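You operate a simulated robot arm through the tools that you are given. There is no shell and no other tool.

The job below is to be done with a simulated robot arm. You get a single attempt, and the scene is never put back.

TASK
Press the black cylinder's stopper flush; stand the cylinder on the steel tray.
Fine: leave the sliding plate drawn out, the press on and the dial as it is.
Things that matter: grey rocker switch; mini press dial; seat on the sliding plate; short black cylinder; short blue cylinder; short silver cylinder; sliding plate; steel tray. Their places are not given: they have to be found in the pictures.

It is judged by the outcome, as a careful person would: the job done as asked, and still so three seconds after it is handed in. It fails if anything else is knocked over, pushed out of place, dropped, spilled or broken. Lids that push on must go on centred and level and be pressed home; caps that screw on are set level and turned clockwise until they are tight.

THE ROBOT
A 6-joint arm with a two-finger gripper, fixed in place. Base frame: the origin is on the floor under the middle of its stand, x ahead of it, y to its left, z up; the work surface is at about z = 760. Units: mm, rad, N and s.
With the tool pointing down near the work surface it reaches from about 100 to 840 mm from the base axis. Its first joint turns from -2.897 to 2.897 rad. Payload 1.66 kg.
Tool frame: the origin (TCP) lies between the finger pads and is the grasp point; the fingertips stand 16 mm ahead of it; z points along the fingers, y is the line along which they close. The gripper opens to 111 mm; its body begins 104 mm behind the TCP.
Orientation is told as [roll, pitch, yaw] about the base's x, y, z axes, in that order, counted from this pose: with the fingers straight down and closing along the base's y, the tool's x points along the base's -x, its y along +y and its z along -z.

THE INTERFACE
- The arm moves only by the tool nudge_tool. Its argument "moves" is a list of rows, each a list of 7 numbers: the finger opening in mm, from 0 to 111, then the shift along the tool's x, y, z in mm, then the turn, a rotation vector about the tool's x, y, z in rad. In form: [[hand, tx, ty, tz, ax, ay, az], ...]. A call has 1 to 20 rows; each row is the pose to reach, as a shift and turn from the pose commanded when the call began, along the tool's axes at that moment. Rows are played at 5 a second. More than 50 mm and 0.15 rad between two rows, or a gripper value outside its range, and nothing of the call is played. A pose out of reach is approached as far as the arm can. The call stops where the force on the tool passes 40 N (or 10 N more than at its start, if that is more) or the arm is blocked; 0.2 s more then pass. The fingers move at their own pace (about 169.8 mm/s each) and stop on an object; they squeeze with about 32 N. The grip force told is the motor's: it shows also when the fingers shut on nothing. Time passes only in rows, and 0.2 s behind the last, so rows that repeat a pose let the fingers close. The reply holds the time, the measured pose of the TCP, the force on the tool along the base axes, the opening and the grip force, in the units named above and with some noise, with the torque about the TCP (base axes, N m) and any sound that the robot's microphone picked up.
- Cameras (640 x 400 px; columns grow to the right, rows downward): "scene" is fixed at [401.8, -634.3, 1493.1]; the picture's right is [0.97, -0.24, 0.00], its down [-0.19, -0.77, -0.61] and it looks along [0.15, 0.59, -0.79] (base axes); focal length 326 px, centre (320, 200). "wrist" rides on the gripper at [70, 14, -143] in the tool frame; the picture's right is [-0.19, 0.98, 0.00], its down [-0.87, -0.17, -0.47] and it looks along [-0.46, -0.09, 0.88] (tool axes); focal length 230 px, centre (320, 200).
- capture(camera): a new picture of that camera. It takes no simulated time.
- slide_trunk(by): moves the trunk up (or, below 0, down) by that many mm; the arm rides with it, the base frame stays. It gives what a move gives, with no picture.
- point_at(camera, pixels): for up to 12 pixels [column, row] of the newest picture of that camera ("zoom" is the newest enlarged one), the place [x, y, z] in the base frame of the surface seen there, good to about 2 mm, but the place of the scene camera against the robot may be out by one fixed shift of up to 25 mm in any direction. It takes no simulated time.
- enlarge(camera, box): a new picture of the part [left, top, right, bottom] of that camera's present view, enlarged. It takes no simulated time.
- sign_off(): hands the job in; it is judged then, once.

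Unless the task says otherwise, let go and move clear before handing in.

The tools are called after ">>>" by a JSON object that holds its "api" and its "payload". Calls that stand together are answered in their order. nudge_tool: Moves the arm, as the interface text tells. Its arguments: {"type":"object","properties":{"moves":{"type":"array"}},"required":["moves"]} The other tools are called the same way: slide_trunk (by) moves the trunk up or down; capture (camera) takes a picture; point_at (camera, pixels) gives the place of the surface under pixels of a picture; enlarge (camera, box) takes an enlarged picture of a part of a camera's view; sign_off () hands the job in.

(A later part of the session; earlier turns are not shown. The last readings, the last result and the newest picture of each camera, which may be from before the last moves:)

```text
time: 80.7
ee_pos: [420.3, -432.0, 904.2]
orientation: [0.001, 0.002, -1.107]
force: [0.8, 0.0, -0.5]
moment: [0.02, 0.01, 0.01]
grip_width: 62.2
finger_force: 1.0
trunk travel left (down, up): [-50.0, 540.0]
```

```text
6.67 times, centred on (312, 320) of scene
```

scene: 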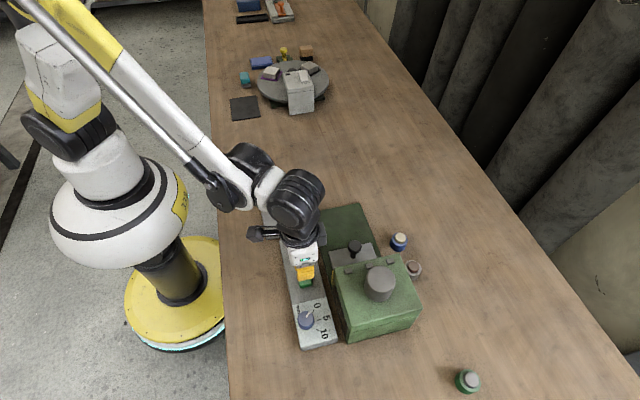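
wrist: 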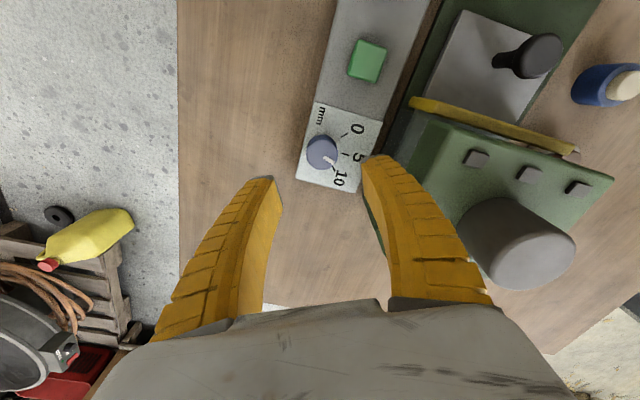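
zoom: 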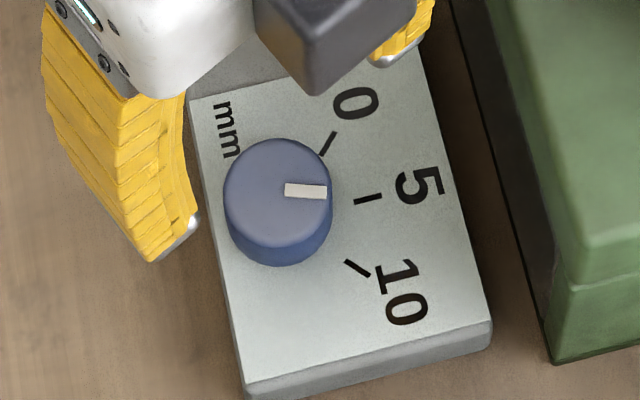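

The dial now reads about 6.6 (pointer at 4°, between the 5 tick at -9.5° and the 10 tick at 32°). I'll turn the wrist back and press the green button, holding it for a couple of seconds.

>>> {"api": "nudge_tool", "payload": {"moves": [[50, 9.4, 7.2, 0, 0, 0, -0.14], [40, 18.8, 14.4, 0, 0, 0, -0.28], [30, 28.2, 21.6, 0, 0, 0, -0.42], [20, 37.6, 28.9, 0, 0, 0, -0.56], [10, 47, 36.1, 0, 0, 0, -0.7], [0, 56.3, 43.3, 0, 0, 0, -0.84], [0, 65.7, 50.5, 0, 0, 0, -0.97], [0, 75.1, 57.7, 0, 0, 0, -1.107], [0, 75.1, 57.7, 35, 0, 0, -1.107], [0, 75.1, 57.7, 60, 0, 0, -1.107], [0, 75.1, 57.7, 60, 0, 0, -1.107]]}}

>>> {"api": "capture", "payload": {"camera": "wrist"}}

```text
time: 83.1
ee_pos: [442.0, -341.4, 845.3]
orientation: [0.001, 0.001, 0.001]
force: [0.7, -0.5, 0.4]
moment: [0.04, -0.01, -0.01]
grip_width: 0.0
finger_force: 28.8
trunk travel left (down, up): [-50.0, 540.0]
```

```text
taken
```

wrist: 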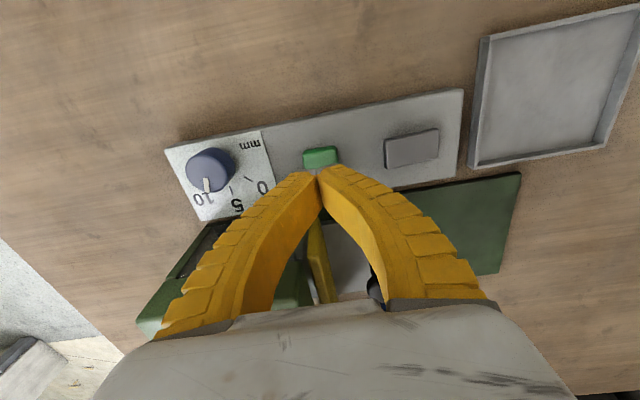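

Above the green button again; pressing and holding for about 2 seconds.

>>> {"api": "nudge_tool", "payload": {"moves": [[0, 0, 0, 20, 0, 0, 0], [0, 0, 0, 30, 0, 0, 0], [0, 0, 0, 35, 0, 0, 0], [0, 0, 0, 38, 0, 0, 0], [0, 0, 0, 40, 0, 0, 0], [0, 0, 0, 41.5, 0, 0, 0], [0, 0, 0, 41.5, 0, 0, 0], [0, 0, 0, 41.5, 0, 0, 0], [0, 0, 0, 41.5, 0, 0, 0], [0, 0, 0, 41.5, 0, 0, 0], [0, 0, 0, 41.5, 0, 0, 0], [0, 0, 0, 41.5, 0, 0, 0], [0, 0, 0, 41.5, 0, 0, 0], [0, 0, 0, 41.5, 0, 0, 0], [0, 0, 0, 41.5, 0, 0, 0], [0, 0, 0, 41.5, 0, 0, 0]]}}

>>> {"api": "enlarge", "payload": {"camera": "scene", "box": [270, 210, 430, 350]}}

>>> {"api": "nudge_tool", "payload": {"moves": [[0, 0, 0, -15, 0, 0, 0], [0, 0, 0, -30, 0, 0, 0], [0, 0, 0, -45, 0, 0, 0], [0, 0, 0, -45, 0, 0, 0], [0, 0, 0, -45, 0, 0, 0], [0, 0, 0, -45, 0, 0, 0], [0, 0, 0, -45, 0, 0, 0]]}}

```text
time: 86.5
ee_pos: [441.0, -340.6, 802.9]
orientation: [0.001, -0.002, 0.001]
force: [2.2, -1.1, 13.8]
moment: [-0.02, -0.03, 0.0]
grip_width: 6.0
finger_force: 28.6
trunk travel left (down, up): [-50.0, 540.0]
heard: click
```

```text
2.86 times, centred on (350, 280) of scene
```

zoom: 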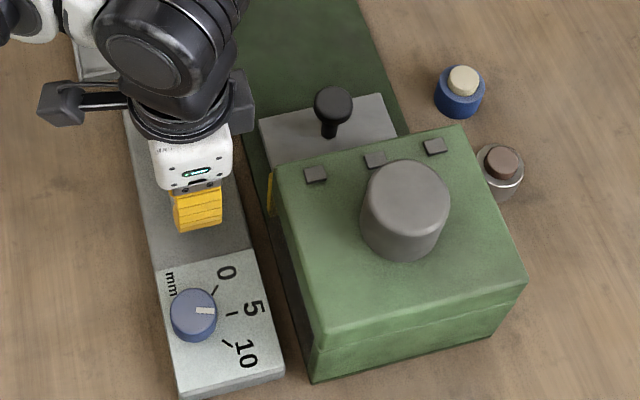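

```text
time: 88.1
ee_pos: [440.3, -340.7, 847.4]
orientation: [0.002, 0.0, -0.001]
force: [-0.3, -0.2, 0.1]
moment: [0.01, 0.02, 0.01]
grip_width: 0.2
finger_force: 28.5
trunk travel left (down, up): [-50.0, 540.0]
```

Still only the click in this rocker position, so this position is likely "off". I'll flip the rocker the other way again (its -y end at 439,-282) and try the button with the dial at ~6.6.

>>> {"api": "nudge_tool", "payload": {"moves": [[0, 1, 29, 0, 0, 0, 0], [0, 1, 58, 0, 0, 0, 0], [0, 1, 58, 25, 0, 0, 0], [0, 1, 58, 34, 0, 0, 0], [0, 1, 58, 38, 0, 0, 0], [0, 1, 58, 41, 0, 0, 0], [0, 1, 58, 41, 0, 0, 0], [0, 1, 58, 20, 0, 0, 0], [0, 1, 58, 0, 0, 0, 0], [0, 1, 58, 0, 0, 0, 0]]}}

>>> {"api": "capture", "payload": {"camera": "wrist"}}

>>> {"api": "enlarge", "payload": {"camera": "scene", "box": [270, 210, 430, 350]}}

```text
time: 90.3
ee_pos: [440.3, -281.8, 849.1]
orientation: [0.003, 0.0, 0.0]
force: [0.0, 0.9, -0.7]
moment: [-0.03, 0.01, 0.0]
grip_width: 0.2
finger_force: 28.9
trunk travel left (down, up): [-50.0, 540.0]
```

```text
taken
```

wrist: 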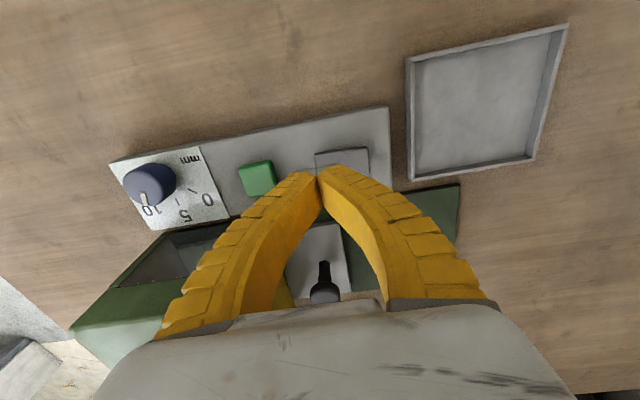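

```text
2.86 times, centred on (350, 280) of scene
```

zoom: 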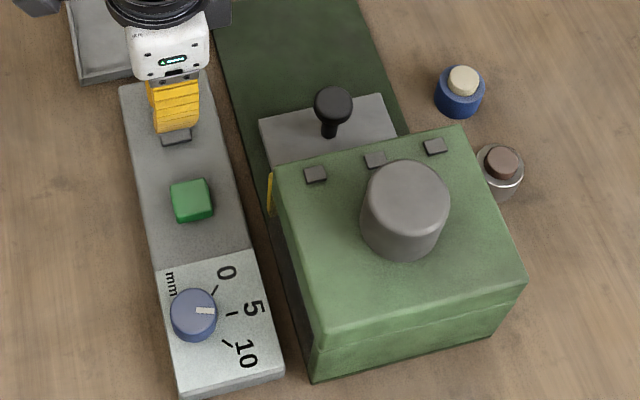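

Now press the green button again from here (dy -58), holding it a moment.

>>> {"api": "nudge_tool", "payload": {"moves": [[0, 0, -30, 0, 0, 0, 0], [0, 0, -58, 0, 0, 0, 0], [0, 0, -58, 20, 0, 0, 0], [0, 0, -58, 32, 0, 0, 0], [0, 0, -58, 37, 0, 0, 0], [0, 0, -58, 40, 0, 0, 0], [0, 0, -58, 42, 0, 0, 0], [0, 0, -58, 43.5, 0, 0, 0], [0, 0, -58, 43.5, 0, 0, 0], [0, 0, -58, 43.5, 0, 0, 0], [0, 0, -58, 43.5, 0, 0, 0], [0, 0, -58, 43.5, 0, 0, 0], [0, 0, -58, 43.5, 0, 0, 0]]}}

>>> {"api": "enlarge", "payload": {"camera": "scene", "box": [270, 210, 430, 350]}}

>>> {"api": "nudge_tool", "payload": {"moves": [[0, 0, 0, -15, 0, 0, 0], [0, 0, 0, -30, 0, 0, 0], [0, 0, 0, -45, 0, 0, 0], [0, 0, 0, -45, 0, 0, 0], [0, 0, 0, -45, 0, 0, 0], [0, 0, 0, -45, 0, 0, 0], [0, 0, 0, -45, 0, 0, 0]]}}

```text
time: 93.1
ee_pos: [440.6, -342.5, 804.4]
orientation: [0.003, -0.002, 0.0]
force: [-2.1, -1.6, 9.5]
moment: [-0.02, 0.02, 0.0]
grip_width: 5.9
finger_force: 28.9
trunk travel left (down, up): [-50.0, 540.0]
heard: click
```

```text
2.86 times, centred on (350, 280) of scene
```

zoom: 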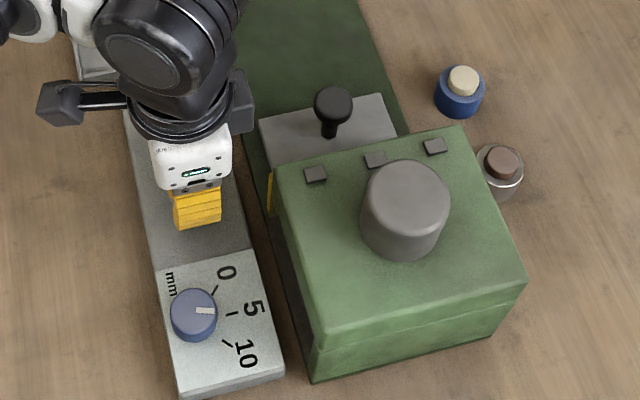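

```text
time: 94.7
ee_pos: [440.4, -341.2, 850.7]
orientation: [0.003, 0.0, 0.0]
force: [-0.3, 1.0, -0.2]
moment: [0.01, 0.01, 0.01]
grip_width: 0.2
finger_force: 28.6
trunk travel left (down, up): [-50.0, 540.0]
```

Again just the click; the ram itself may be silent, so I'll check through the window whether the stopper moved.

>>> {"api": "nudge_tool", "payload": {"moves": [[0, 0, 0, -40, 0, 0, 0], [40, 18, -30, -50, 0, 0, 0], [80, 36, -60, -50, 0, 0, 0], [110, 53, -90, -50, 0, 0, 0], [110, 53, -91, -48, 0, -0.14, 0], [110, 53, -91, -45, 0, -0.28, 0], [110, 53, -91, -40, 0, -0.42, 0], [110, 53, -91, -35, 0, -0.56, 0], [110, 53, -91, -30, 0, -0.7, 0], [110, 53, -91, -25, 0, -0.82, 0], [110, 53, -91, -20, 0, -0.95, 0], [110, 53, -91, -20, 0, -0.95, 0]]}}

>>> {"api": "capture", "payload": {"camera": "wrist"}}

>>> {"api": "enlarge", "payload": {"camera": "wrist", "box": [290, 135, 370, 195]}}

>>> {"api": "enlarge", "payload": {"camera": "wrist", "box": [260, 150, 400, 270]}}

```text
time: 97.3
ee_pos: [387.7, -431.9, 870.2]
orientation: [0.004, -0.952, -0.003]
force: [0.0, -0.7, -0.3]
moment: [0.0, 0.01, 0.01]
grip_width: 109.9
finger_force: 0.1
trunk travel left (down, up): [-50.0, 540.0]
```

```text
taken
```

wrist: 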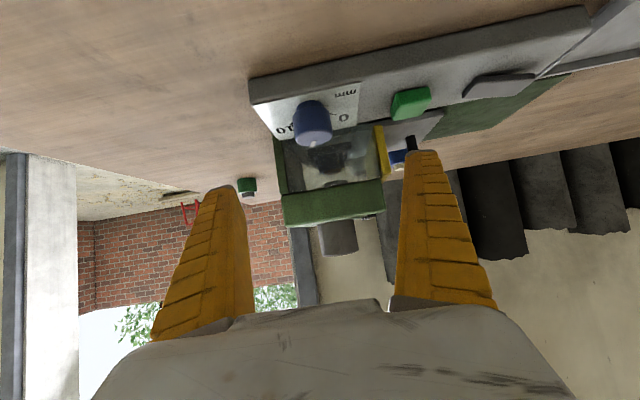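

```text
6.67 times, centred on (330, 165) of wrist
```

zoom: 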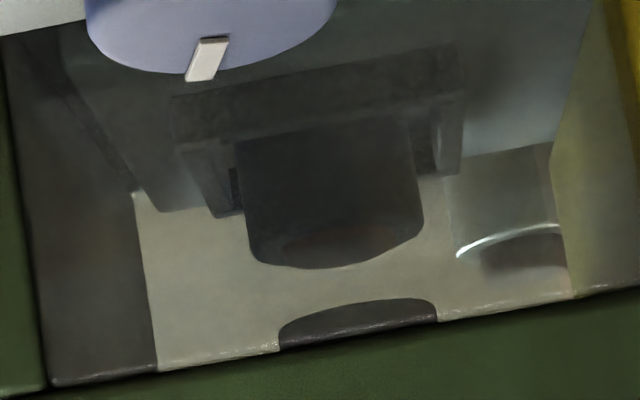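

```text
3.33 times, centred on (330, 210) of wrist
```

zoom: 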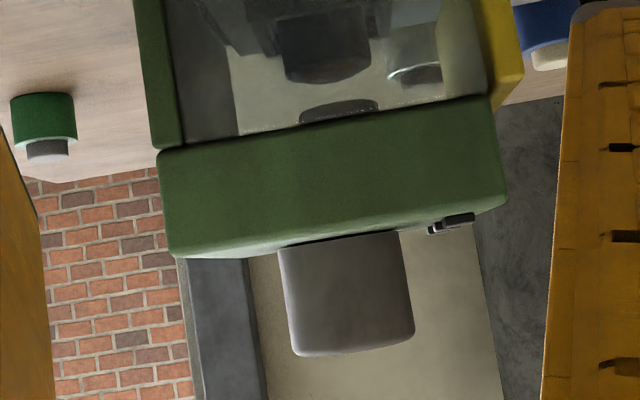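

The stopper has clearly gone down — through the window only a flat brown disc at rim level is seen, so this rocker position is "on". Now I'll draw the plate out to measure it: straighten the tool, turn to yaw -90° and go over the handle at (570.5, -303).

>>> {"api": "nudge_tool", "payload": {"moves": [[110, -6, 0, -4, 0, 0.14, 0], [110, -12, 0, -8, 0, 0.28, 0], [100, -18, 0, -13, 0, 0.42, 0], [90, -24, 0, -17, 0, 0.56, 0], [80, -30, 0, -21, 0, 0.7, 0], [70, -36, 0, -25, 0, 0.82, 0], [60, -40.6, 0, -29.1, 0, 0.952, 0], [60, -40.6, 0, -29.1, 0, 0.952, 0]]}}

>>> {"api": "nudge_tool", "payload": {"moves": [[60, 0, 32, 0, 0, 0, 0.12], [60, 0, 64, 0, 0, 0, 0.25], [60, 0, 96, 0, 0, 0, 0.38], [60, 0, 128, 0, 0, 0, 0.51], [60, -25, 128, 0, 0, 0, 0.64], [60, -50, 128, 0, 0, 0, 0.77], [60, -75, 128, 0, 0, 0, 0.9], [60, -100, 128, 0, 0, 0, 1.03], [60, -125, 128, 0, 0, 0, 1.16], [60, -150, 128, 0, 0, 0, 1.29], [60, -170, 128, 0, 0, 0, 1.43], [60, -182, 128, 0, 0, 0, 1.5678], [60, -182, 128, 0, 0, 0, 1.5678]]}}

>>> {"api": "capture", "payload": {"camera": "wrist"}}

```text
time: 99.1
ee_pos: [386.0, -432.5, 920.1]
orientation: [0.001, 0.004, -0.001]
force: [0.0, 0.3, -0.6]
moment: [0.02, 0.02, -0.01]
grip_width: 62.0
finger_force: 1.2
trunk travel left (down, up): [-50.0, 540.0]
```

```text
time: 101.9
ee_pos: [568.5, -304.2, 918.1]
orientation: [-0.002, 0.002, -1.569]
force: [-0.1, 0.7, -0.6]
moment: [0.01, 0.01, -0.03]
grip_width: 62.3
finger_force: 1.5
trunk travel left (down, up): [-50.0, 540.0]
```

```text
taken
```

wrist: 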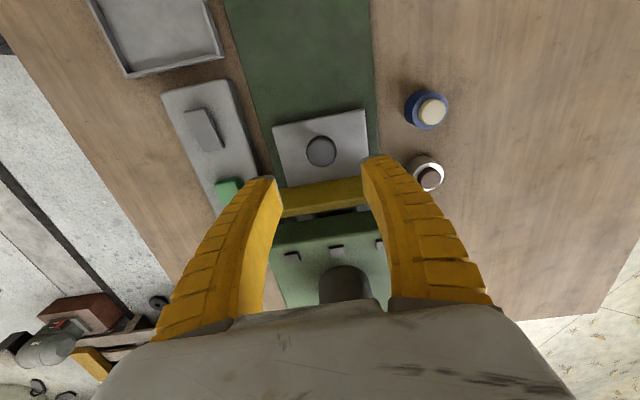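

Over the handle. I'll measure the knob's position for a centred grip.

>>> {"api": "enlarge", "payload": {"camera": "wrist", "box": [290, 120, 350, 180]}}

>>> {"api": "point_at", "payload": {"camera": "wrist", "pixels": [[307, 150], [335, 150], [320, 139], [320, 163], [321, 151], [315, 147], [327, 155]]}}

>>> {"api": "nudge_tool", "payload": {"moves": [[60, 0, 0, 0, 0, 0, 0]]}}

>>> {"api": "nudge_tool", "payload": {"moves": [[60, 0, 0, 0, 0, 0, 0]]}}

```text
6.67 times, centred on (320, 150) of wrist
```

zoom: 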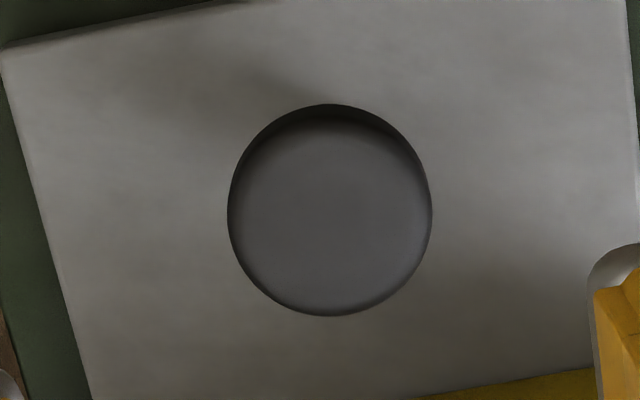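

```text
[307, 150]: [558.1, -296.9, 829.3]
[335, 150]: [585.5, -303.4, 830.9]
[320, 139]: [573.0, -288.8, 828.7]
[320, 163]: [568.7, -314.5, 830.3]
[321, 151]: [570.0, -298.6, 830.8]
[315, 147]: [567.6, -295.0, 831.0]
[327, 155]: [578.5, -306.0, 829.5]
```

```text
time: 102.3
ee_pos: [567.8, -303.8, 918.7]
orientation: [-0.003, 0.002, -1.566]
force: [0.6, 0.1, -0.5]
moment: [-0.01, 0.04, 0.0]
grip_width: 62.2
finger_force: 1.0
trunk travel left (down, up): [-50.0, 540.0]
```

```text
time: 102.7
ee_pos: [567.2, -304.8, 918.7]
orientation: [-0.001, 0.002, -1.565]
force: [0.0, -0.7, 0.6]
moment: [-0.03, -0.01, 0.02]
grip_width: 62.0
finger_force: 1.6
trunk travel left (down, up): [-50.0, 540.0]
```

Knob centre is (571.2, -301); the TCP averages (567.8, -304.3, 918.5). I'll correct, descend to z≈827 and grip the knob as before.

>>> {"api": "nudge_tool", "payload": {"moves": [[60, 3.3, 3.2, 45, 0, 0, 0], [60, 3.3, 3.2, 80, 0, 0, 0], [60, 3.3, 3.2, 91.5, 0, 0, 0], [45, 3.3, 3.2, 91.5, 0, 0, 0], [36, 3.3, 3.2, 91.5, 0, 0, 0], [30, 3.3, 3.2, 91.5, 0, 0, 0], [24, 3.3, 3.2, 91.5, 0, 0, 0], [15, 3.3, 3.2, 91.5, 0, 0, 0], [15, 3.3, 3.2, 91.5, 0, 0, 0]]}}

>>> {"api": "enlarge", "payload": {"camera": "scene", "box": [300, 200, 420, 290]}}

```text
time: 104.7
ee_pos: [570.3, -301.2, 828.4]
orientation: [-0.003, 0.003, -1.569]
force: [-28.3, 3.7, -10.1]
moment: [-0.62, 0.06, -0.26]
grip_width: 26.4
finger_force: 34.4
trunk travel left (down, up): [-50.0, 540.0]
```

```text
4.44 times, centred on (360, 245) of scene
```

zoom: 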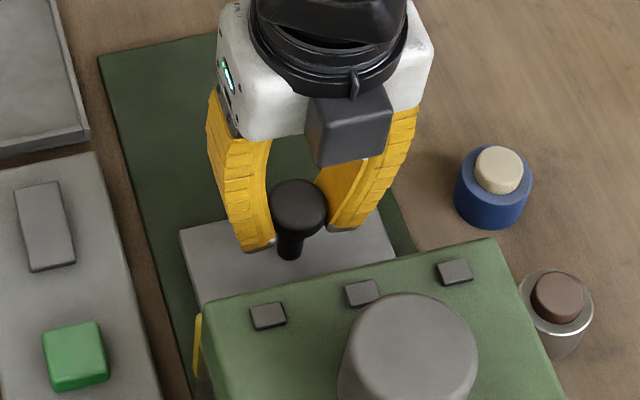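

Gripped. I'll relieve the side load by 1.2 mm and draw the plate out smoothly.

>>> {"api": "nudge_tool", "payload": {"moves": [[15, 0, -0.6, 0, 0, 0, 0], [15, 0.5, -1.2, 0, 0, 0, 0], [15, 2, -1.2, 0, 0, 0, 0], [15, 4, -1.2, 0, 0, 0, 0], [15, 7, -1.2, 0, 0, 0, 0], [15, 11, -1.2, 0, 0, 0, 0], [15, 15, -1.2, 0, 0, 0, 0], [15, 19, -1.2, 0, 0, 0, 0], [15, 24, -1.2, 0, 0, 0, 0], [15, 29, -1.2, 0, 0, 0, 0], [15, 34, -1.2, 0, 0, 0, 0], [15, 39, -1.2, 0, 0, 0, 0], [15, 44, -1.2, 0, 0, 0, 0], [15, 49, -1.2, 0, 0, 0, 0], [15, 54, -1.2, 0, 0, 0, 0], [15, 58, -1.2, 0, 0, 0, 0], [15, 61, -1.2, 0, 0, 0, 0], [15, 63, -1.2, 0, 0, 0, 0], [15, 64, -1.2, 0, 0, 0, 0]]}}

>>> {"api": "enlarge", "payload": {"camera": "scene", "box": [300, 190, 420, 290]}}

```text
time: 108.7
ee_pos: [570.2, -236.9, 830.0]
orientation: [0.001, 0.003, -1.567]
force: [-4.7, -0.8, -2.2]
moment: [0.1, 0.03, -0.02]
grip_width: 24.1
finger_force: 33.8
trunk travel left (down, up): [-50.0, 540.0]
```

```text
4.00 times, centred on (360, 240) of scene
```

zoom: 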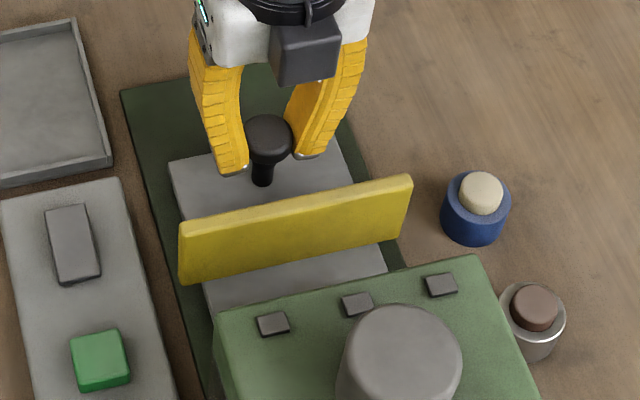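

The plate is sliding out nicely (grip 24 mm, low forces). Continuing the remaining ~70 mm.

>>> {"api": "nudge_tool", "payload": {"moves": [[15, 1, 0, 0, 0, 0, 0], [15, 4, 0, 0, 0, 0, 0], [15, 8, 0, 0, 0, 0, 0], [15, 13, 0, 0, 0, 0, 0], [15, 18, 0, 0, 0, 0, 0], [15, 23, 0, 0, 0, 0, 0], [15, 28, 0, 0, 0, 0, 0], [15, 33, 0, 0, 0, 0, 0], [15, 38, 0, 0, 0, 0, 0], [15, 43, 0, 0, 0, 0, 0], [15, 48, 0, 0, 0, 0, 0], [15, 53, 0, 0, 0, 0, 0], [15, 57, 0, 0, 0, 0, 0], [15, 61, 0, 0, 0, 0, 0], [15, 64, 0, 0, 0, 0, 0], [15, 66, 0, 0, 0, 0, 0], [15, 67, 0, 0, 0, 0, 0]]}}

>>> {"api": "enlarge", "payload": {"camera": "scene", "box": [300, 170, 420, 270]}}

```text
time: 112.3
ee_pos: [570.4, -170.9, 828.5]
orientation: [-0.001, 0.003, -1.568]
force: [-15.2, -1.1, -10.5]
moment: [-0.14, 0.09, -0.02]
grip_width: 24.1
finger_force: 34.2
trunk travel left (down, up): [-50.0, 540.0]
```

```text
4.00 times, centred on (360, 220) of scene
```

zoom: 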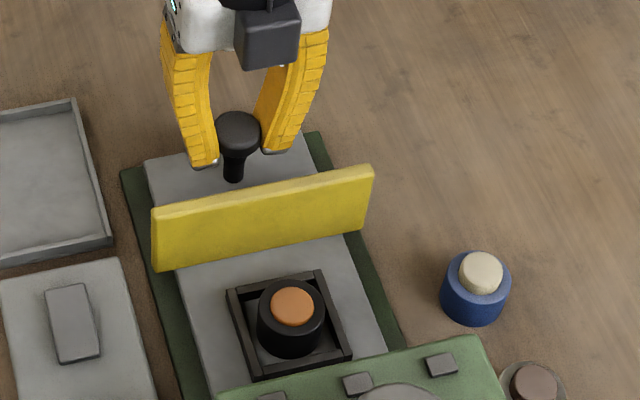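

The plate is out, and the orange stopper now looks about level with the rim (scene zoom 292,308). I'll release the handle, rise and measure precisely.

>>> {"api": "nudge_tool", "payload": {"moves": [[35, 0, 0, 0, 0, 0, 0], [50, 0, 0, 0, 0, 0, 0], [60, 0, 0, -25, 0, 0, 0], [60, 0, 0, -70, 0, 0, 0], [60, -40, 0, -80, 0, 0, 0], [60, -80, 0, -80, 0, 0, 0], [60, -115, 0, -80, 0, 0, 0], [60, -115, 0, -80, 0, 0, 0]]}}

>>> {"api": "capture", "payload": {"camera": "wrist"}}

>>> {"api": "enlarge", "payload": {"camera": "wrist", "box": [290, 110, 350, 170]}}

>>> {"api": "enlarge", "payload": {"camera": "scene", "box": [345, 235, 395, 275]}}

```text
time: 114.1
ee_pos: [572.2, -289.4, 906.4]
orientation: [-0.001, 0.002, -1.567]
force: [0.0, -0.4, 0.1]
moment: [-0.01, 0.0, -0.05]
grip_width: 62.0
finger_force: 1.0
trunk travel left (down, up): [-50.0, 540.0]
```

```text
taken
```

wrist: 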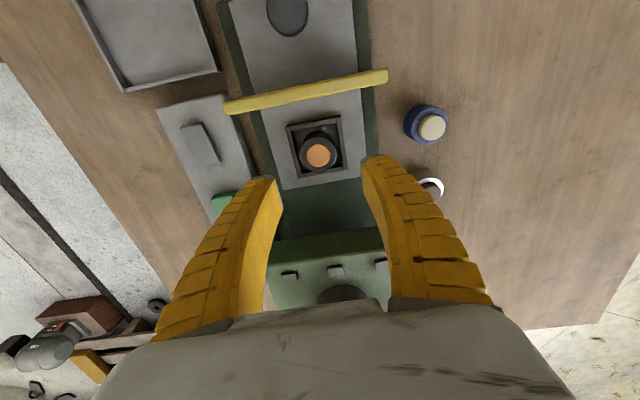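

```text
6.67 times, centred on (320, 140) of wrist
```

zoom: 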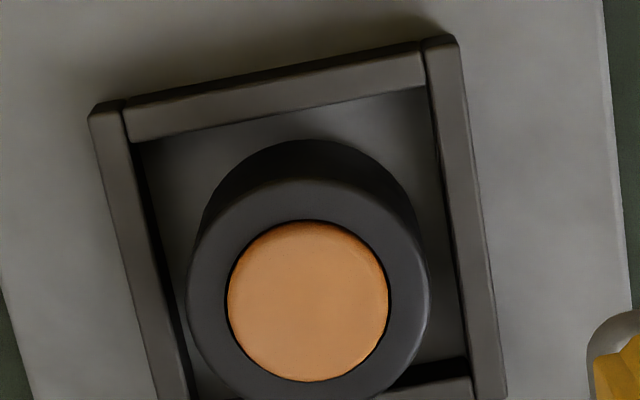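

```text
10.00 times, centred on (370, 255) of scene
```

zoom: 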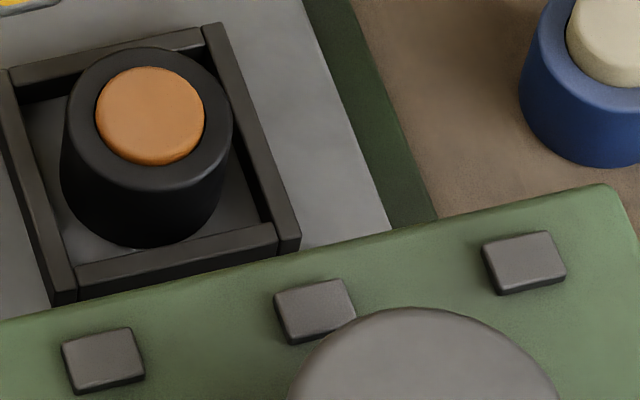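

The stopper looks nearly flush with perhaps a small lip. I'll take many height samples of stopper and rim from both cameras.

>>> {"api": "point_at", "payload": {"camera": "zoom", "pixels": [[150, 100], [130, 95], [170, 95], [150, 80], [150, 120], [120, 115], [180, 115], [135, 135], [170, 135], [150, 145], [110, 105], [190, 105]]}}

>>> {"api": "point_at", "payload": {"camera": "zoom", "pixels": [[85, 90], [82, 110], [85, 135], [100, 155], [120, 170], [145, 178], [170, 175], [195, 165], [212, 145], [218, 120], [216, 100], [205, 78]]}}

>>> {"api": "enlarge", "payload": {"camera": "wrist", "box": [290, 110, 350, 170]}}

>>> {"api": "point_at", "payload": {"camera": "zoom", "pixels": [[307, 300], [280, 300], [335, 300], [307, 270], [307, 330], [285, 275], [330, 275], [285, 325], [330, 325], [307, 285], [307, 315], [320, 300]]}}

>>> {"api": "point_at", "payload": {"camera": "zoom", "pixels": [[208, 300], [210, 270], [220, 245], [240, 220], [270, 204], [305, 200], [340, 207], [370, 222], [395, 245], [405, 275], [408, 300], [400, 330]]}}

```text
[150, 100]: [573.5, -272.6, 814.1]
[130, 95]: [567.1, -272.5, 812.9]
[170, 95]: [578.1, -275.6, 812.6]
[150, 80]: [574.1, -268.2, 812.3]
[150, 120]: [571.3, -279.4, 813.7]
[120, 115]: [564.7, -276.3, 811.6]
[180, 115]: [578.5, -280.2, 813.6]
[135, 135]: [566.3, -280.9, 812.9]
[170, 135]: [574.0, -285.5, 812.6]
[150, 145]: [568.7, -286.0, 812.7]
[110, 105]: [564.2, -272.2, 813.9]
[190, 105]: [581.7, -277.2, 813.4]
```

```text
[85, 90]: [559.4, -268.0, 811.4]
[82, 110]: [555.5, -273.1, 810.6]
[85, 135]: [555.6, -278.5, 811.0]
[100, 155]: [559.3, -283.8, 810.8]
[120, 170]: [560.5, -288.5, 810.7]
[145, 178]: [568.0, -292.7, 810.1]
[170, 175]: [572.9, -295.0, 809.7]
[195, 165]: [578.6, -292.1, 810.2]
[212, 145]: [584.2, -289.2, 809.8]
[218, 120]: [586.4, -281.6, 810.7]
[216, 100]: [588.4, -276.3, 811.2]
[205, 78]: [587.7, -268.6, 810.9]
```

```text
6.67 times, centred on (320, 140) of wrist
```

zoom: 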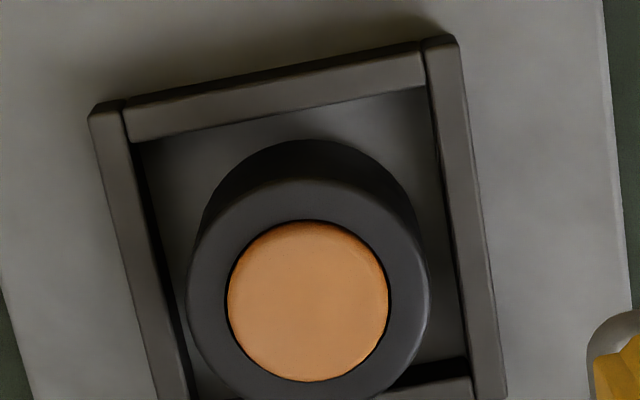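

```text
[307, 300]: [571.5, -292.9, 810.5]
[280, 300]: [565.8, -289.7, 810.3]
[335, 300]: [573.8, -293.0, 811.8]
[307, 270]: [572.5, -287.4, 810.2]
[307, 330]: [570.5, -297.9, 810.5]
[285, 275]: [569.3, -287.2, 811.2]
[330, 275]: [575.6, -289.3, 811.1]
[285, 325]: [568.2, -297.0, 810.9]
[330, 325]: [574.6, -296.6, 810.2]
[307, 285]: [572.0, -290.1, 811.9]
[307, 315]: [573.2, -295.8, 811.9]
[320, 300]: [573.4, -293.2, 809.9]
```

```text
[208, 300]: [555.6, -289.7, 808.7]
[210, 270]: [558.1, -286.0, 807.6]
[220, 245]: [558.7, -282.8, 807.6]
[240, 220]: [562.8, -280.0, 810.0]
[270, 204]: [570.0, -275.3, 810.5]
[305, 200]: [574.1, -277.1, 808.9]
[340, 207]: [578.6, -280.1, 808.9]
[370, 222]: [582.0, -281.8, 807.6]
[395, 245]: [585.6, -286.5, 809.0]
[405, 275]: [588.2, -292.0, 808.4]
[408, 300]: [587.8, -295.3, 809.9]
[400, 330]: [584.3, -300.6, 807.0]
```

Stopper is still about 2.3 mm proud (stopper 810.9 vs rim 808.7 by wrist; 813.0 vs 810.6 by scene), so the dial value is the travel: 7.0 set → ~7.3 moved. I'll take more samples to pin down the remainder.

>>> {"api": "enlarge", "payload": {"camera": "wrist", "box": [300, 125, 340, 170]}}

```text
8.89 times, centred on (320, 148) of wrist
```

zoom: 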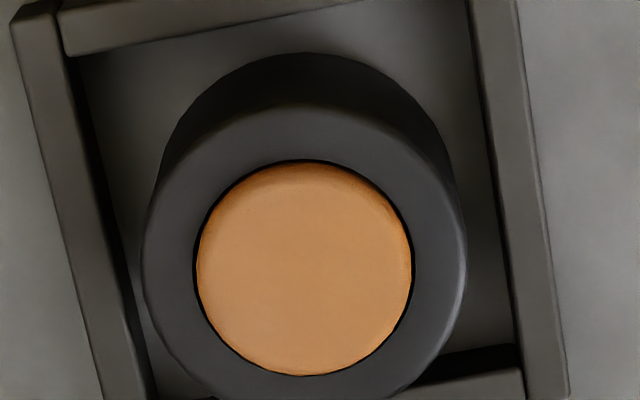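

>>> {"api": "point_at", "payload": {"camera": "zoom", "pixels": [[305, 230], [280, 230], [330, 230], [255, 250], [355, 250], [305, 260], [280, 280], [330, 280], [305, 310], [260, 300], [350, 300], [305, 340]]}}

>>> {"api": "point_at", "payload": {"camera": "zoom", "pixels": [[290, 245], [320, 245], [240, 275], [370, 275], [290, 295], [320, 295], [270, 320], [340, 320], [290, 215], [320, 215], [245, 230], [365, 230]]}}

>>> {"api": "point_at", "payload": {"camera": "zoom", "pixels": [[170, 280], [172, 260], [176, 240], [184, 215], [196, 190], [212, 170], [232, 150], [255, 140], [280, 132], [305, 130], [330, 133], [355, 142]]}}

>>> {"api": "point_at", "payload": {"camera": "zoom", "pixels": [[378, 152], [398, 170], [415, 190], [427, 215], [434, 240], [438, 265], [438, 290], [434, 315], [425, 340], [172, 305], [180, 330], [195, 355]]}}

```text
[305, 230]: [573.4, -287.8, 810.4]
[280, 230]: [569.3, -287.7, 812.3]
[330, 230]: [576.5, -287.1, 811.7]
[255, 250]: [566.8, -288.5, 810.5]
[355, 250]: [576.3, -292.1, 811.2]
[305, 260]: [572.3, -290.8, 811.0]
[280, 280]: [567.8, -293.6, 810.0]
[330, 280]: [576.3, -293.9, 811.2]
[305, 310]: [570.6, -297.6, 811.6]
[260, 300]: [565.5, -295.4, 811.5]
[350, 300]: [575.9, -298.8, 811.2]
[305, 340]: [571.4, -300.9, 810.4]
```

```text
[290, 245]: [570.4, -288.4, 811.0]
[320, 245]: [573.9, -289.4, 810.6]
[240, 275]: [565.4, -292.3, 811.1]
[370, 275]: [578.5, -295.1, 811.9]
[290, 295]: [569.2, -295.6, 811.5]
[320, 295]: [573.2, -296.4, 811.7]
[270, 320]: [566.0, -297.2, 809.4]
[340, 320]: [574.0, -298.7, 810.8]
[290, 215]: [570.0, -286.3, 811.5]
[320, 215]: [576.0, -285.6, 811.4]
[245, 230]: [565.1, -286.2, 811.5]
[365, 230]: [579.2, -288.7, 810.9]
```

```text
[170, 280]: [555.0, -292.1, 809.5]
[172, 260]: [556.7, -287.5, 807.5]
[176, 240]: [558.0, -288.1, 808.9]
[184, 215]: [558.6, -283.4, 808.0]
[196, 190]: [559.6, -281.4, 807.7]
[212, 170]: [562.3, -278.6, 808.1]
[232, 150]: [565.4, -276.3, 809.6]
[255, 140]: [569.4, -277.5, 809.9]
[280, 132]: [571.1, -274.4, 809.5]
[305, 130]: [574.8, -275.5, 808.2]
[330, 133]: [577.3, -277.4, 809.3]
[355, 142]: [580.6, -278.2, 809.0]
```

```text
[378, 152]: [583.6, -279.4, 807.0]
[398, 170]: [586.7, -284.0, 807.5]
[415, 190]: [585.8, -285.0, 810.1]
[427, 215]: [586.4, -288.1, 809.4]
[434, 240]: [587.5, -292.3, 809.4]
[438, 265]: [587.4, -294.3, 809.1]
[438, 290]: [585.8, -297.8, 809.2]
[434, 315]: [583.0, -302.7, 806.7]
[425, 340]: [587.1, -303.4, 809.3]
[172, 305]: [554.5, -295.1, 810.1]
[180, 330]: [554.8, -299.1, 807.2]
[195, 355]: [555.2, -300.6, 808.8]
```

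Remaining protrusion averages 2.4 mm. Since it is unknown whether a second stroke is relative or absolute, I'll first set the dial to ~2.4 (safe in both cases). Moving over the dial at (424.2, -433).

>>> {"api": "nudge_tool", "payload": {"moves": [[60, 0, -37, 0, 0, 0, 0], [60, 0, -74, 0, 0, 0, 0], [60, 0, -111, 0, 0, 0, 0], [60, 0, -147, 0, 0, 0, 0], [60, -48, -147, 0, 0, 0, 0], [60, -96, -147, 0, 0, 0, 0], [60, -144, -147, 0, 0, 0, 0], [60, -144, -147, 0, 0, 0, 0]]}}

>>> {"api": "nudge_tool", "payload": {"moves": [[60, 0, 0, 0, 0, 0, 0]]}}

>>> {"api": "nudge_tool", "payload": {"moves": [[60, 0, 0, 0, 0, 0, 0]]}}

>>> {"api": "capture", "payload": {"camera": "wrist"}}

```text
time: 115.9
ee_pos: [423.6, -432.3, 907.5]
orientation: [-0.003, 0.004, -1.567]
force: [0.8, -0.2, -0.3]
moment: [0.05, 0.03, 0.0]
grip_width: 62.2
finger_force: 1.2
trunk travel left (down, up): [-50.0, 540.0]
```

```text
time: 116.3
ee_pos: [424.5, -429.5, 909.8]
orientation: [-0.004, 0.002, -1.566]
force: [0.2, 0.5, -0.9]
moment: [-0.01, 0.0, -0.01]
grip_width: 62.1
finger_force: 1.1
trunk travel left (down, up): [-50.0, 540.0]
```

```text
time: 116.7
ee_pos: [424.7, -431.7, 907.7]
orientation: [0.0, 0.002, -1.566]
force: [0.5, -0.5, 0.0]
moment: [0.0, -0.05, -0.03]
grip_width: 61.8
finger_force: 1.4
trunk travel left (down, up): [-50.0, 540.0]
```

```text
taken
```

wrist: 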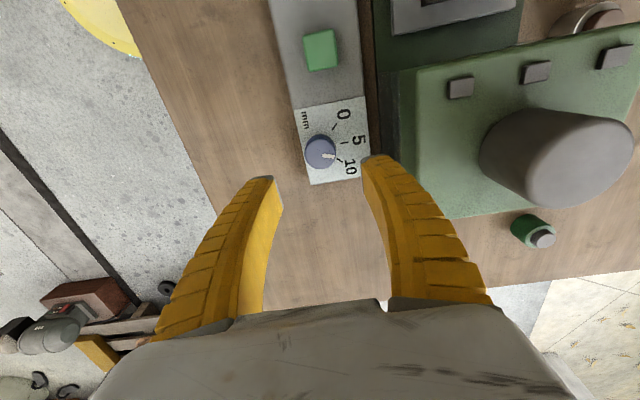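

TCP averages (424.3, -431.2, 908.3). Small correction, then descend and grip the dial knob.

>>> {"api": "nudge_tool", "payload": {"moves": [[60, -1.5, 0.5, 45, 0, 0, 0], [60, -1.5, 0.5, 80, 0, 0, 0], [60, -1.5, 0.5, 97, 0, 0, 0], [60, -1.5, 0.5, 103, 0, 0, 0], [45, -1.5, 0.5, 103, 0, 0, 0], [36, -1.5, 0.5, 103, 0, 0, 0], [30, -1.5, 0.5, 103, 0, 0, 0], [24, -1.5, 0.5, 103, 0, 0, 0], [15, -1.5, 0.5, 103, 0, 0, 0], [15, -1.5, 0.5, 103, 0, 0, 0]]}}

```text
time: 118.9
ee_pos: [424.0, -429.6, 806.3]
orientation: [0.0, 0.002, -1.567]
force: [-3.5, -0.9, 3.5]
moment: [-0.67, 0.04, -0.01]
grip_width: 30.4
finger_force: 33.8
trunk travel left (down, up): [-50.0, 540.0]
```

Gripped with low side force. Turning counter-clockwise 0.72 rad (7.0 → about 2.4), then releasing.

>>> {"api": "nudge_tool", "payload": {"moves": [[15, 0, 0, 0, 0, 0, -0.1], [15, 0, 0, 0, 0, 0, -0.2], [15, 0, 0, 0, 0, 0, -0.3], [15, 0, 0, 0, 0, 0, -0.4], [15, 0, 0, 0, 0, 0, -0.5], [15, 0, 0, 0, 0, 0, -0.6], [15, 0, 0, 0, 0, 0, -0.72], [15, 0, 0, 0, 0, 0, -0.72]]}}

>>> {"api": "nudge_tool", "payload": {"moves": [[35, 0, 0, 0, 0, 0, 0], [50, 0, 0, 0, 0, 0, 0], [60, 0, 0, -20, 0, 0, 0], [60, 0, 0, -60, 0, 0, 0], [60, 0, 0, -100, 0, 0, 0]]}}

>>> {"api": "enlarge", "payload": {"camera": "scene", "box": [280, 290, 344, 350]}}

>>> {"api": "capture", "payload": {"camera": "wrist"}}

>>> {"api": "enlarge", "payload": {"camera": "wrist", "box": [290, 90, 370, 170]}}

```text
time: 120.7
ee_pos: [422.0, -430.7, 807.7]
orientation: [0.0, 0.002, -0.846]
force: [-18.7, -6.9, 7.9]
moment: [-0.21, -0.02, 0.01]
grip_width: 27.4
finger_force: 33.7
trunk travel left (down, up): [-50.0, 540.0]
```

```text
time: 121.9
ee_pos: [426.3, -428.3, 904.8]
orientation: [0.0, 0.004, -0.848]
force: [0.0, -0.1, 0.6]
moment: [-0.03, -0.01, 0.02]
grip_width: 61.9
finger_force: 1.5
trunk travel left (down, up): [-50.0, 540.0]
```

```text
6.67 times, centred on (312, 320) of scene
```

zoom: 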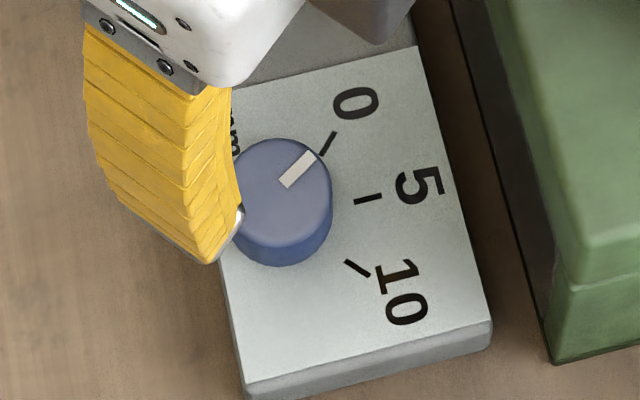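

```text
taken
```

wrist: 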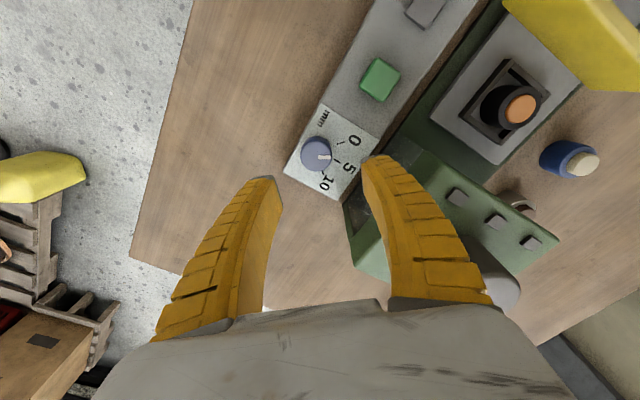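

```text
5.00 times, centred on (330, 130) of wrist
```

zoom: 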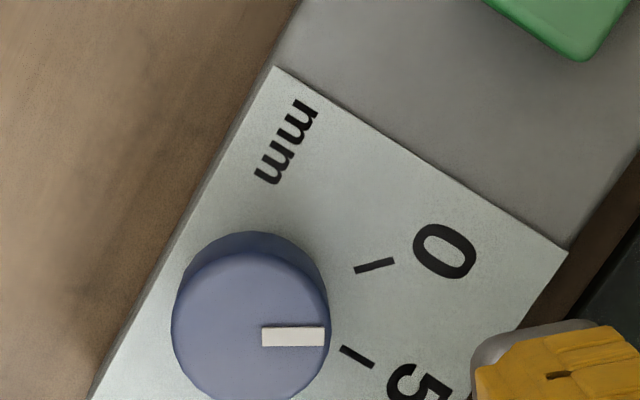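

The dial now looks near 2 (scene pointer -42°, between the 0 and 5 ticks). I'll zoom tighter to read it precisely.

>>> {"api": "enlarge", "payload": {"camera": "scene", "box": [300, 302, 332, 334]}}

>>> {"api": "enlarge", "payload": {"camera": "wrist", "box": [300, 130, 350, 195]}}

```text
12.50 times, centred on (316, 318) of scene
```

zoom: 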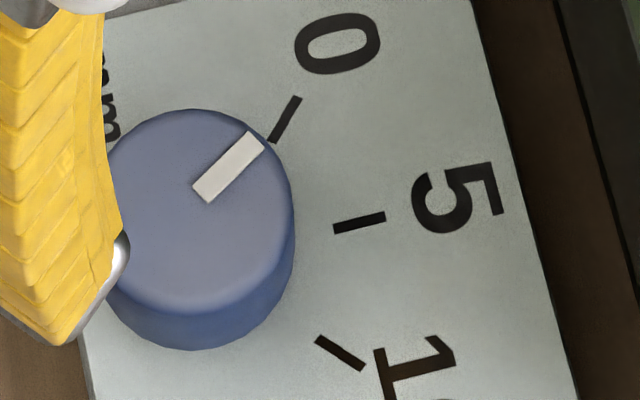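

```text
6.15 times, centred on (325, 162) of wrist
```

zoom: 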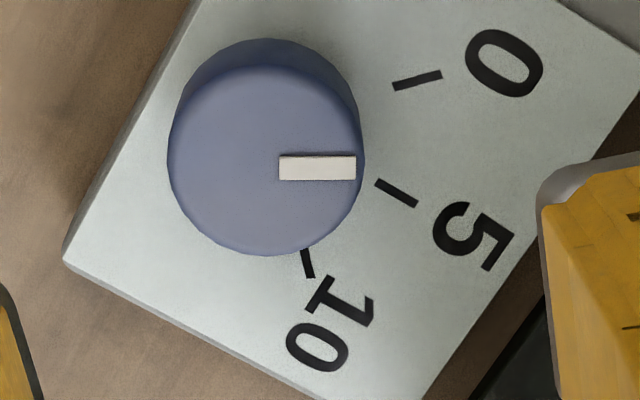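

Both views agree the dial is at about 1.6 (wrist: pointer 0° vs ticks -14.3°/29.4°). I'll go back down and turn it clockwise by 0.12 rad to get about 2.3–2.4.

>>> {"api": "nudge_tool", "payload": {"moves": [[60, 0, 0, 45, 0, 0, 0], [60, 0, 0, 80, 0, 0, 0], [60, 0, 0, 100, 0, 0, 0], [45, 0, 0, 100, 0, 0, 0], [36, 0, 0, 100, 0, 0, 0], [30, 0, 0, 100, 0, 0, 0], [24, 0, 0, 100, 0, 0, 0], [15, 0, 0, 100, 0, 0, 0], [15, 0, 0, 100, 0, 0, 0]]}}

>>> {"api": "nudge_tool", "payload": {"moves": [[15, 0, 0, 0, 0, 0, 0.04], [15, 0, 0, 0, 0, 0, 0.08], [15, 0, 0, 0, 0, 0, 0.12], [15, 0, 0, 0, 0, 0, 0.12]]}}

>>> {"api": "nudge_tool", "payload": {"moves": [[24, 0, 0, 0, 0, 0, 0], [30, 0, 0, 0, 0, 0, 0], [36, 0, 0, 0, 0, 0, 0], [50, 0, 0, 0, 0, 0, 0], [60, 0, 0, -20, 0, 0, 0], [60, 0, 0, -60, 0, 0, 0], [60, 0, 0, -100, 0, 0, 0]]}}

>>> {"api": "capture", "payload": {"camera": "wrist"}}

>>> {"api": "enlarge", "payload": {"camera": "wrist", "box": [300, 130, 350, 195]}}

>>> {"api": "enlarge", "payload": {"camera": "scene", "box": [300, 302, 332, 334]}}

```text
time: 123.9
ee_pos: [423.9, -430.7, 804.9]
orientation: [0.001, 0.003, -0.848]
force: [-11.4, -19.0, 4.8]
moment: [-0.57, -0.37, -0.01]
grip_width: 29.3
finger_force: 34.2
trunk travel left (down, up): [-50.0, 540.0]
```

```text
time: 124.9
ee_pos: [424.5, -431.1, 804.5]
orientation: [0.001, 0.004, -0.97]
force: [-14.7, -19.4, 10.1]
moment: [-0.34, 0.01, -0.03]
grip_width: 28.5
finger_force: 34.3
trunk travel left (down, up): [-50.0, 540.0]
```

```text
time: 126.5
ee_pos: [424.7, -428.9, 905.7]
orientation: [0.001, 0.003, -0.969]
force: [0.1, -0.2, -0.7]
moment: [-0.01, 0.05, -0.04]
grip_width: 62.0
finger_force: 1.6
trunk travel left (down, up): [-50.0, 540.0]
```

```text
taken
```

wrist: 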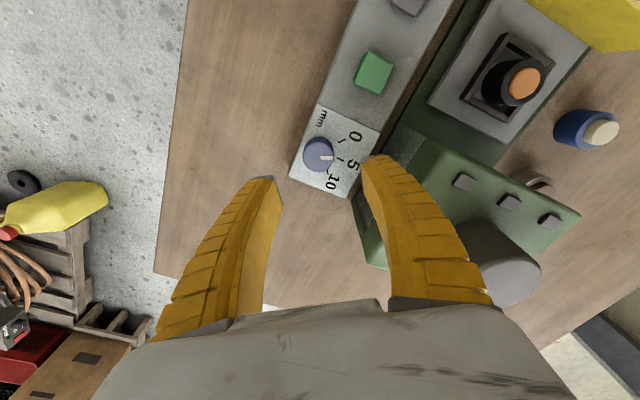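

```text
6.15 times, centred on (325, 162) of wrist
```

zoom: 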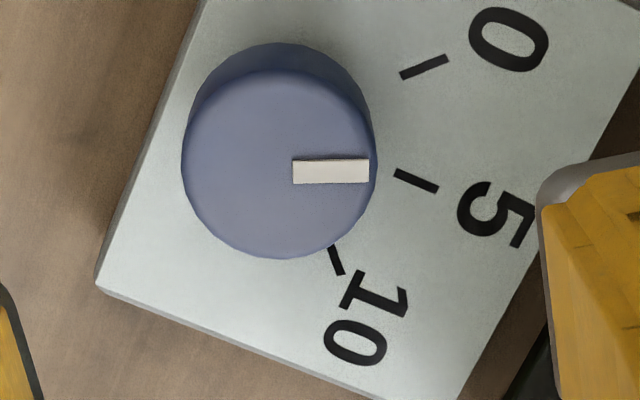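

```text
12.50 times, centred on (316, 318) of scene
```

zoom: 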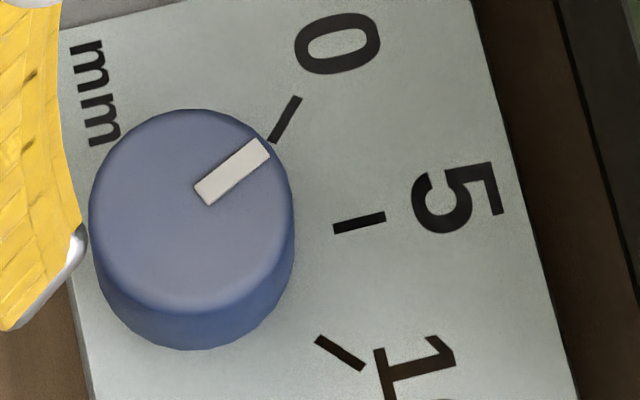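

The dial now reads about 2.4 (wrist 2.5, scene 2.25). Next I return to the plate handle near (571, -170) to push the plate in again.

>>> {"api": "nudge_tool", "payload": {"moves": [[60, 35.7, 24.5, 0, 0, 0, 0.06], [60, 71.4, 49.0, 0, 0, 0, 0.12], [60, 107.1, 73.6, 0, 0, 0, 0.18], [60, 142.9, 98.1, 0, 0, 0, 0.24], [60, 178.6, 122.7, 0, 0, 0, 0.3], [60, 214.3, 147.2, 0, 0, 0, 0.36], [60, 193.5, 177.5, 0, 0, 0, 0.42], [60, 172.7, 207.8, 0, 0, 0, 0.48], [60, 151.9, 238.0, 0, 0, 0, 0.54], [60, 131.1, 268.3, 0, 0, 0, 0.6], [60, 131.1, 268.3, 0, 0, 0, 0.6]]}}

>>> {"api": "nudge_tool", "payload": {"moves": [[60, 0, 0, 0, 0, 0, 0]]}}

>>> {"api": "capture", "payload": {"camera": "wrist"}}

>>> {"api": "nudge_tool", "payload": {"moves": [[60, 0, 0, 0, 0, 0, 0]]}}

>>> {"api": "enlarge", "payload": {"camera": "wrist", "box": [290, 120, 350, 180]}}

```text
time: 128.9
ee_pos: [570.4, -168.4, 907.2]
orientation: [-0.001, 0.003, -1.57]
force: [-0.2, 0.5, -0.2]
moment: [-0.06, 0.05, -0.02]
grip_width: 61.9
finger_force: 1.3
trunk travel left (down, up): [-50.0, 540.0]
```

```text
time: 129.3
ee_pos: [569.4, -167.9, 906.2]
orientation: [0.0, 0.001, -1.567]
force: [0.0, -0.3, 0.1]
moment: [0.02, -0.02, -0.02]
grip_width: 61.9
finger_force: 1.5
trunk travel left (down, up): [-50.0, 540.0]
```

```text
taken
```

wrist: 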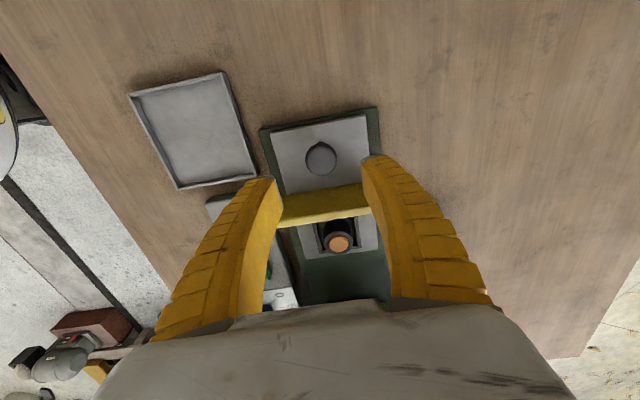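

```text
time: 129.7
ee_pos: [569.4, -168.2, 907.2]
orientation: [-0.002, 0.001, -1.566]
force: [-0.3, 0.4, 0.3]
moment: [0.0, -0.01, 0.02]
grip_width: 61.8
finger_force: 1.4
trunk travel left (down, up): [-50.0, 540.0]
```

```text
6.67 times, centred on (320, 150) of wrist
```

zoom: 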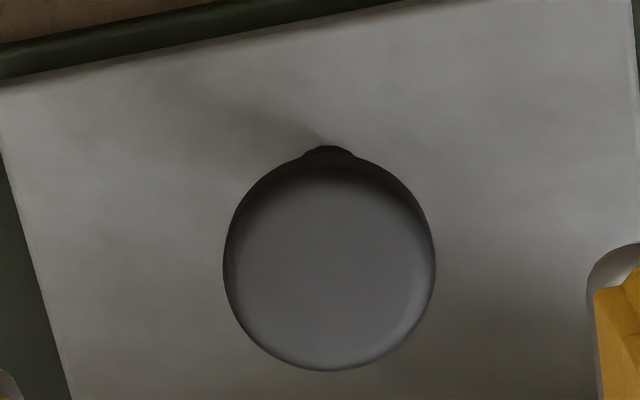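

>>> {"api": "point_at", "payload": {"camera": "zoom", "pixels": [[228, 265], [430, 265], [330, 175], [330, 365], [330, 270], [280, 270], [380, 270], [330, 220], [330, 320]]}}

```text
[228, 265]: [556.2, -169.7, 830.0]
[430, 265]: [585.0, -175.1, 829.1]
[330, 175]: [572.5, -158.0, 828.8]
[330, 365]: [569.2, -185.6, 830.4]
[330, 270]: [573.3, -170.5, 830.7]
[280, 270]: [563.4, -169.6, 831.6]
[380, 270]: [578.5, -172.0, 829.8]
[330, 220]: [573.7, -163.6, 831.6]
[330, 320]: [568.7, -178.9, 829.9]
```

Knob centre is (570.8, -171.8); TCP (569.7, -168.2, 906.9). Correct, descend, and grip.

>>> {"api": "nudge_tool", "payload": {"moves": [[60, -3.6, 0.5, 40, 0, 0, 0], [60, -3.6, 0.5, 70, 0, 0, 0], [60, -3.6, 0.5, 79.5, 0, 0, 0], [45, -3.6, 0.5, 79.5, 0, 0, 0], [36, -3.6, 0.5, 79.5, 0, 0, 0], [30, -3.6, 0.5, 79.5, 0, 0, 0], [24, -3.6, 0.5, 79.5, 0, 0, 0], [15, -3.6, 0.5, 79.5, 0, 0, 0], [15, -3.6, 0.5, 79.5, 0, 0, 0]]}}

```text
time: 131.7
ee_pos: [569.9, -173.0, 826.3]
orientation: [-0.001, 0.003, -1.566]
force: [-14.2, 0.2, -6.6]
moment: [0.17, 0.03, 0.08]
grip_width: 27.5
finger_force: 33.7
trunk travel left (down, up): [-50.0, 540.0]
```

Gripped. Pushing the plate in smoothly, first 65 mm.

>>> {"api": "nudge_tool", "payload": {"moves": [[15, 0, -0.5, 0, 0, 0, 0], [15, -1, -0.6, 0, 0, 0, 0], [15, -3, -0.6, 0, 0, 0, 0], [15, -6, -0.6, 0, 0, 0, 0], [15, -10, -0.6, 0, 0, 0, 0], [15, -14, -0.6, 0, 0, 0, 0], [15, -19, -0.6, 0, 0, 0, 0], [15, -24, -0.6, 0, 0, 0, 0], [15, -29, -0.6, 0, 0, 0, 0], [15, -34, -0.6, 0, 0, 0, 0], [15, -39, -0.6, 0, 0, 0, 0], [15, -44, -0.6, 0, 0, 0, 0], [15, -49, -0.6, 0, 0, 0, 0], [15, -54, -0.6, 0, 0, 0, 0], [15, -58, -0.6, 0, 0, 0, 0], [15, -61, -0.6, 0, 0, 0, 0], [15, -63, -0.6, 0, 0, 0, 0], [15, -64, -0.6, 0, 0, 0, 0]]}}

>>> {"api": "nudge_tool", "payload": {"moves": [[15, -1, 0, 0, 0, 0, 0], [15, -4, 0, 0, 0, 0, 0], [15, -8, 0, 0, 0, 0, 0], [15, -13, 0, 0, 0, 0, 0], [15, -18, 0, 0, 0, 0, 0], [15, -23, 0, 0, 0, 0, 0], [15, -28, 0, 0, 0, 0, 0], [15, -33, 0, 0, 0, 0, 0], [15, -38, 0, 0, 0, 0, 0], [15, -43, 0, 0, 0, 0, 0], [15, -47, 0, 0, 0, 0, 0], [15, -51, 0, 0, 0, 0, 0], [15, -55, 0, 0, 0, 0, 0], [15, -58, 0, 0, 0, 0, 0], [15, -61, 0, 0, 0, 0, 0], [15, -63, 0, 0, 0, 0, 0], [15, -65, 0, 0, 0, 0, 0], [15, -67, 0, 0, 0, 0, 0], [15, -69, 0, 0, 0, 0, 0], [15, -71, 0, 0, 0, 0, 0]]}}

>>> {"api": "enlarge", "payload": {"camera": "scene", "box": [300, 190, 420, 290]}}

```text
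time: 135.5
ee_pos: [569.5, -238.3, 825.9]
orientation: [0.0, 0.0, -1.567]
force: [-20.6, 0.6, 0.9]
moment: [-0.53, 0.12, 0.14]
grip_width: 26.6
finger_force: 33.9
trunk travel left (down, up): [-50.0, 540.0]
```

```text
time: 139.5
ee_pos: [568.9, -304.0, 826.6]
orientation: [-0.005, 0.007, -1.566]
force: [-8.6, 5.4, -4.2]
moment: [-0.29, 0.09, -0.03]
grip_width: 26.4
finger_force: 34.1
trunk travel left (down, up): [-50.0, 540.0]
stopped in row 19: the force on the tool passed its limit at 42 N (the readings are from after the stop); the commanded pose is now the measured one
```

```text
4.00 times, centred on (360, 240) of scene
```

zoom: 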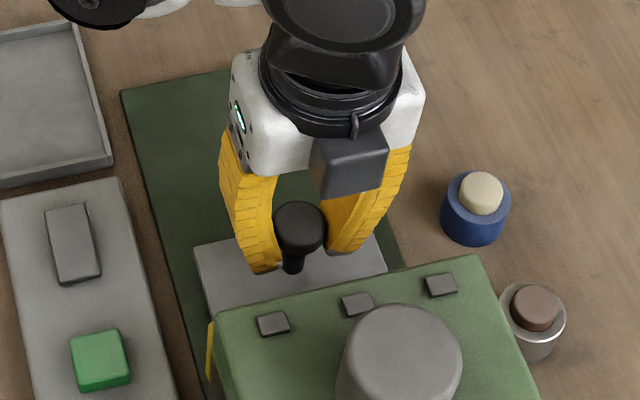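

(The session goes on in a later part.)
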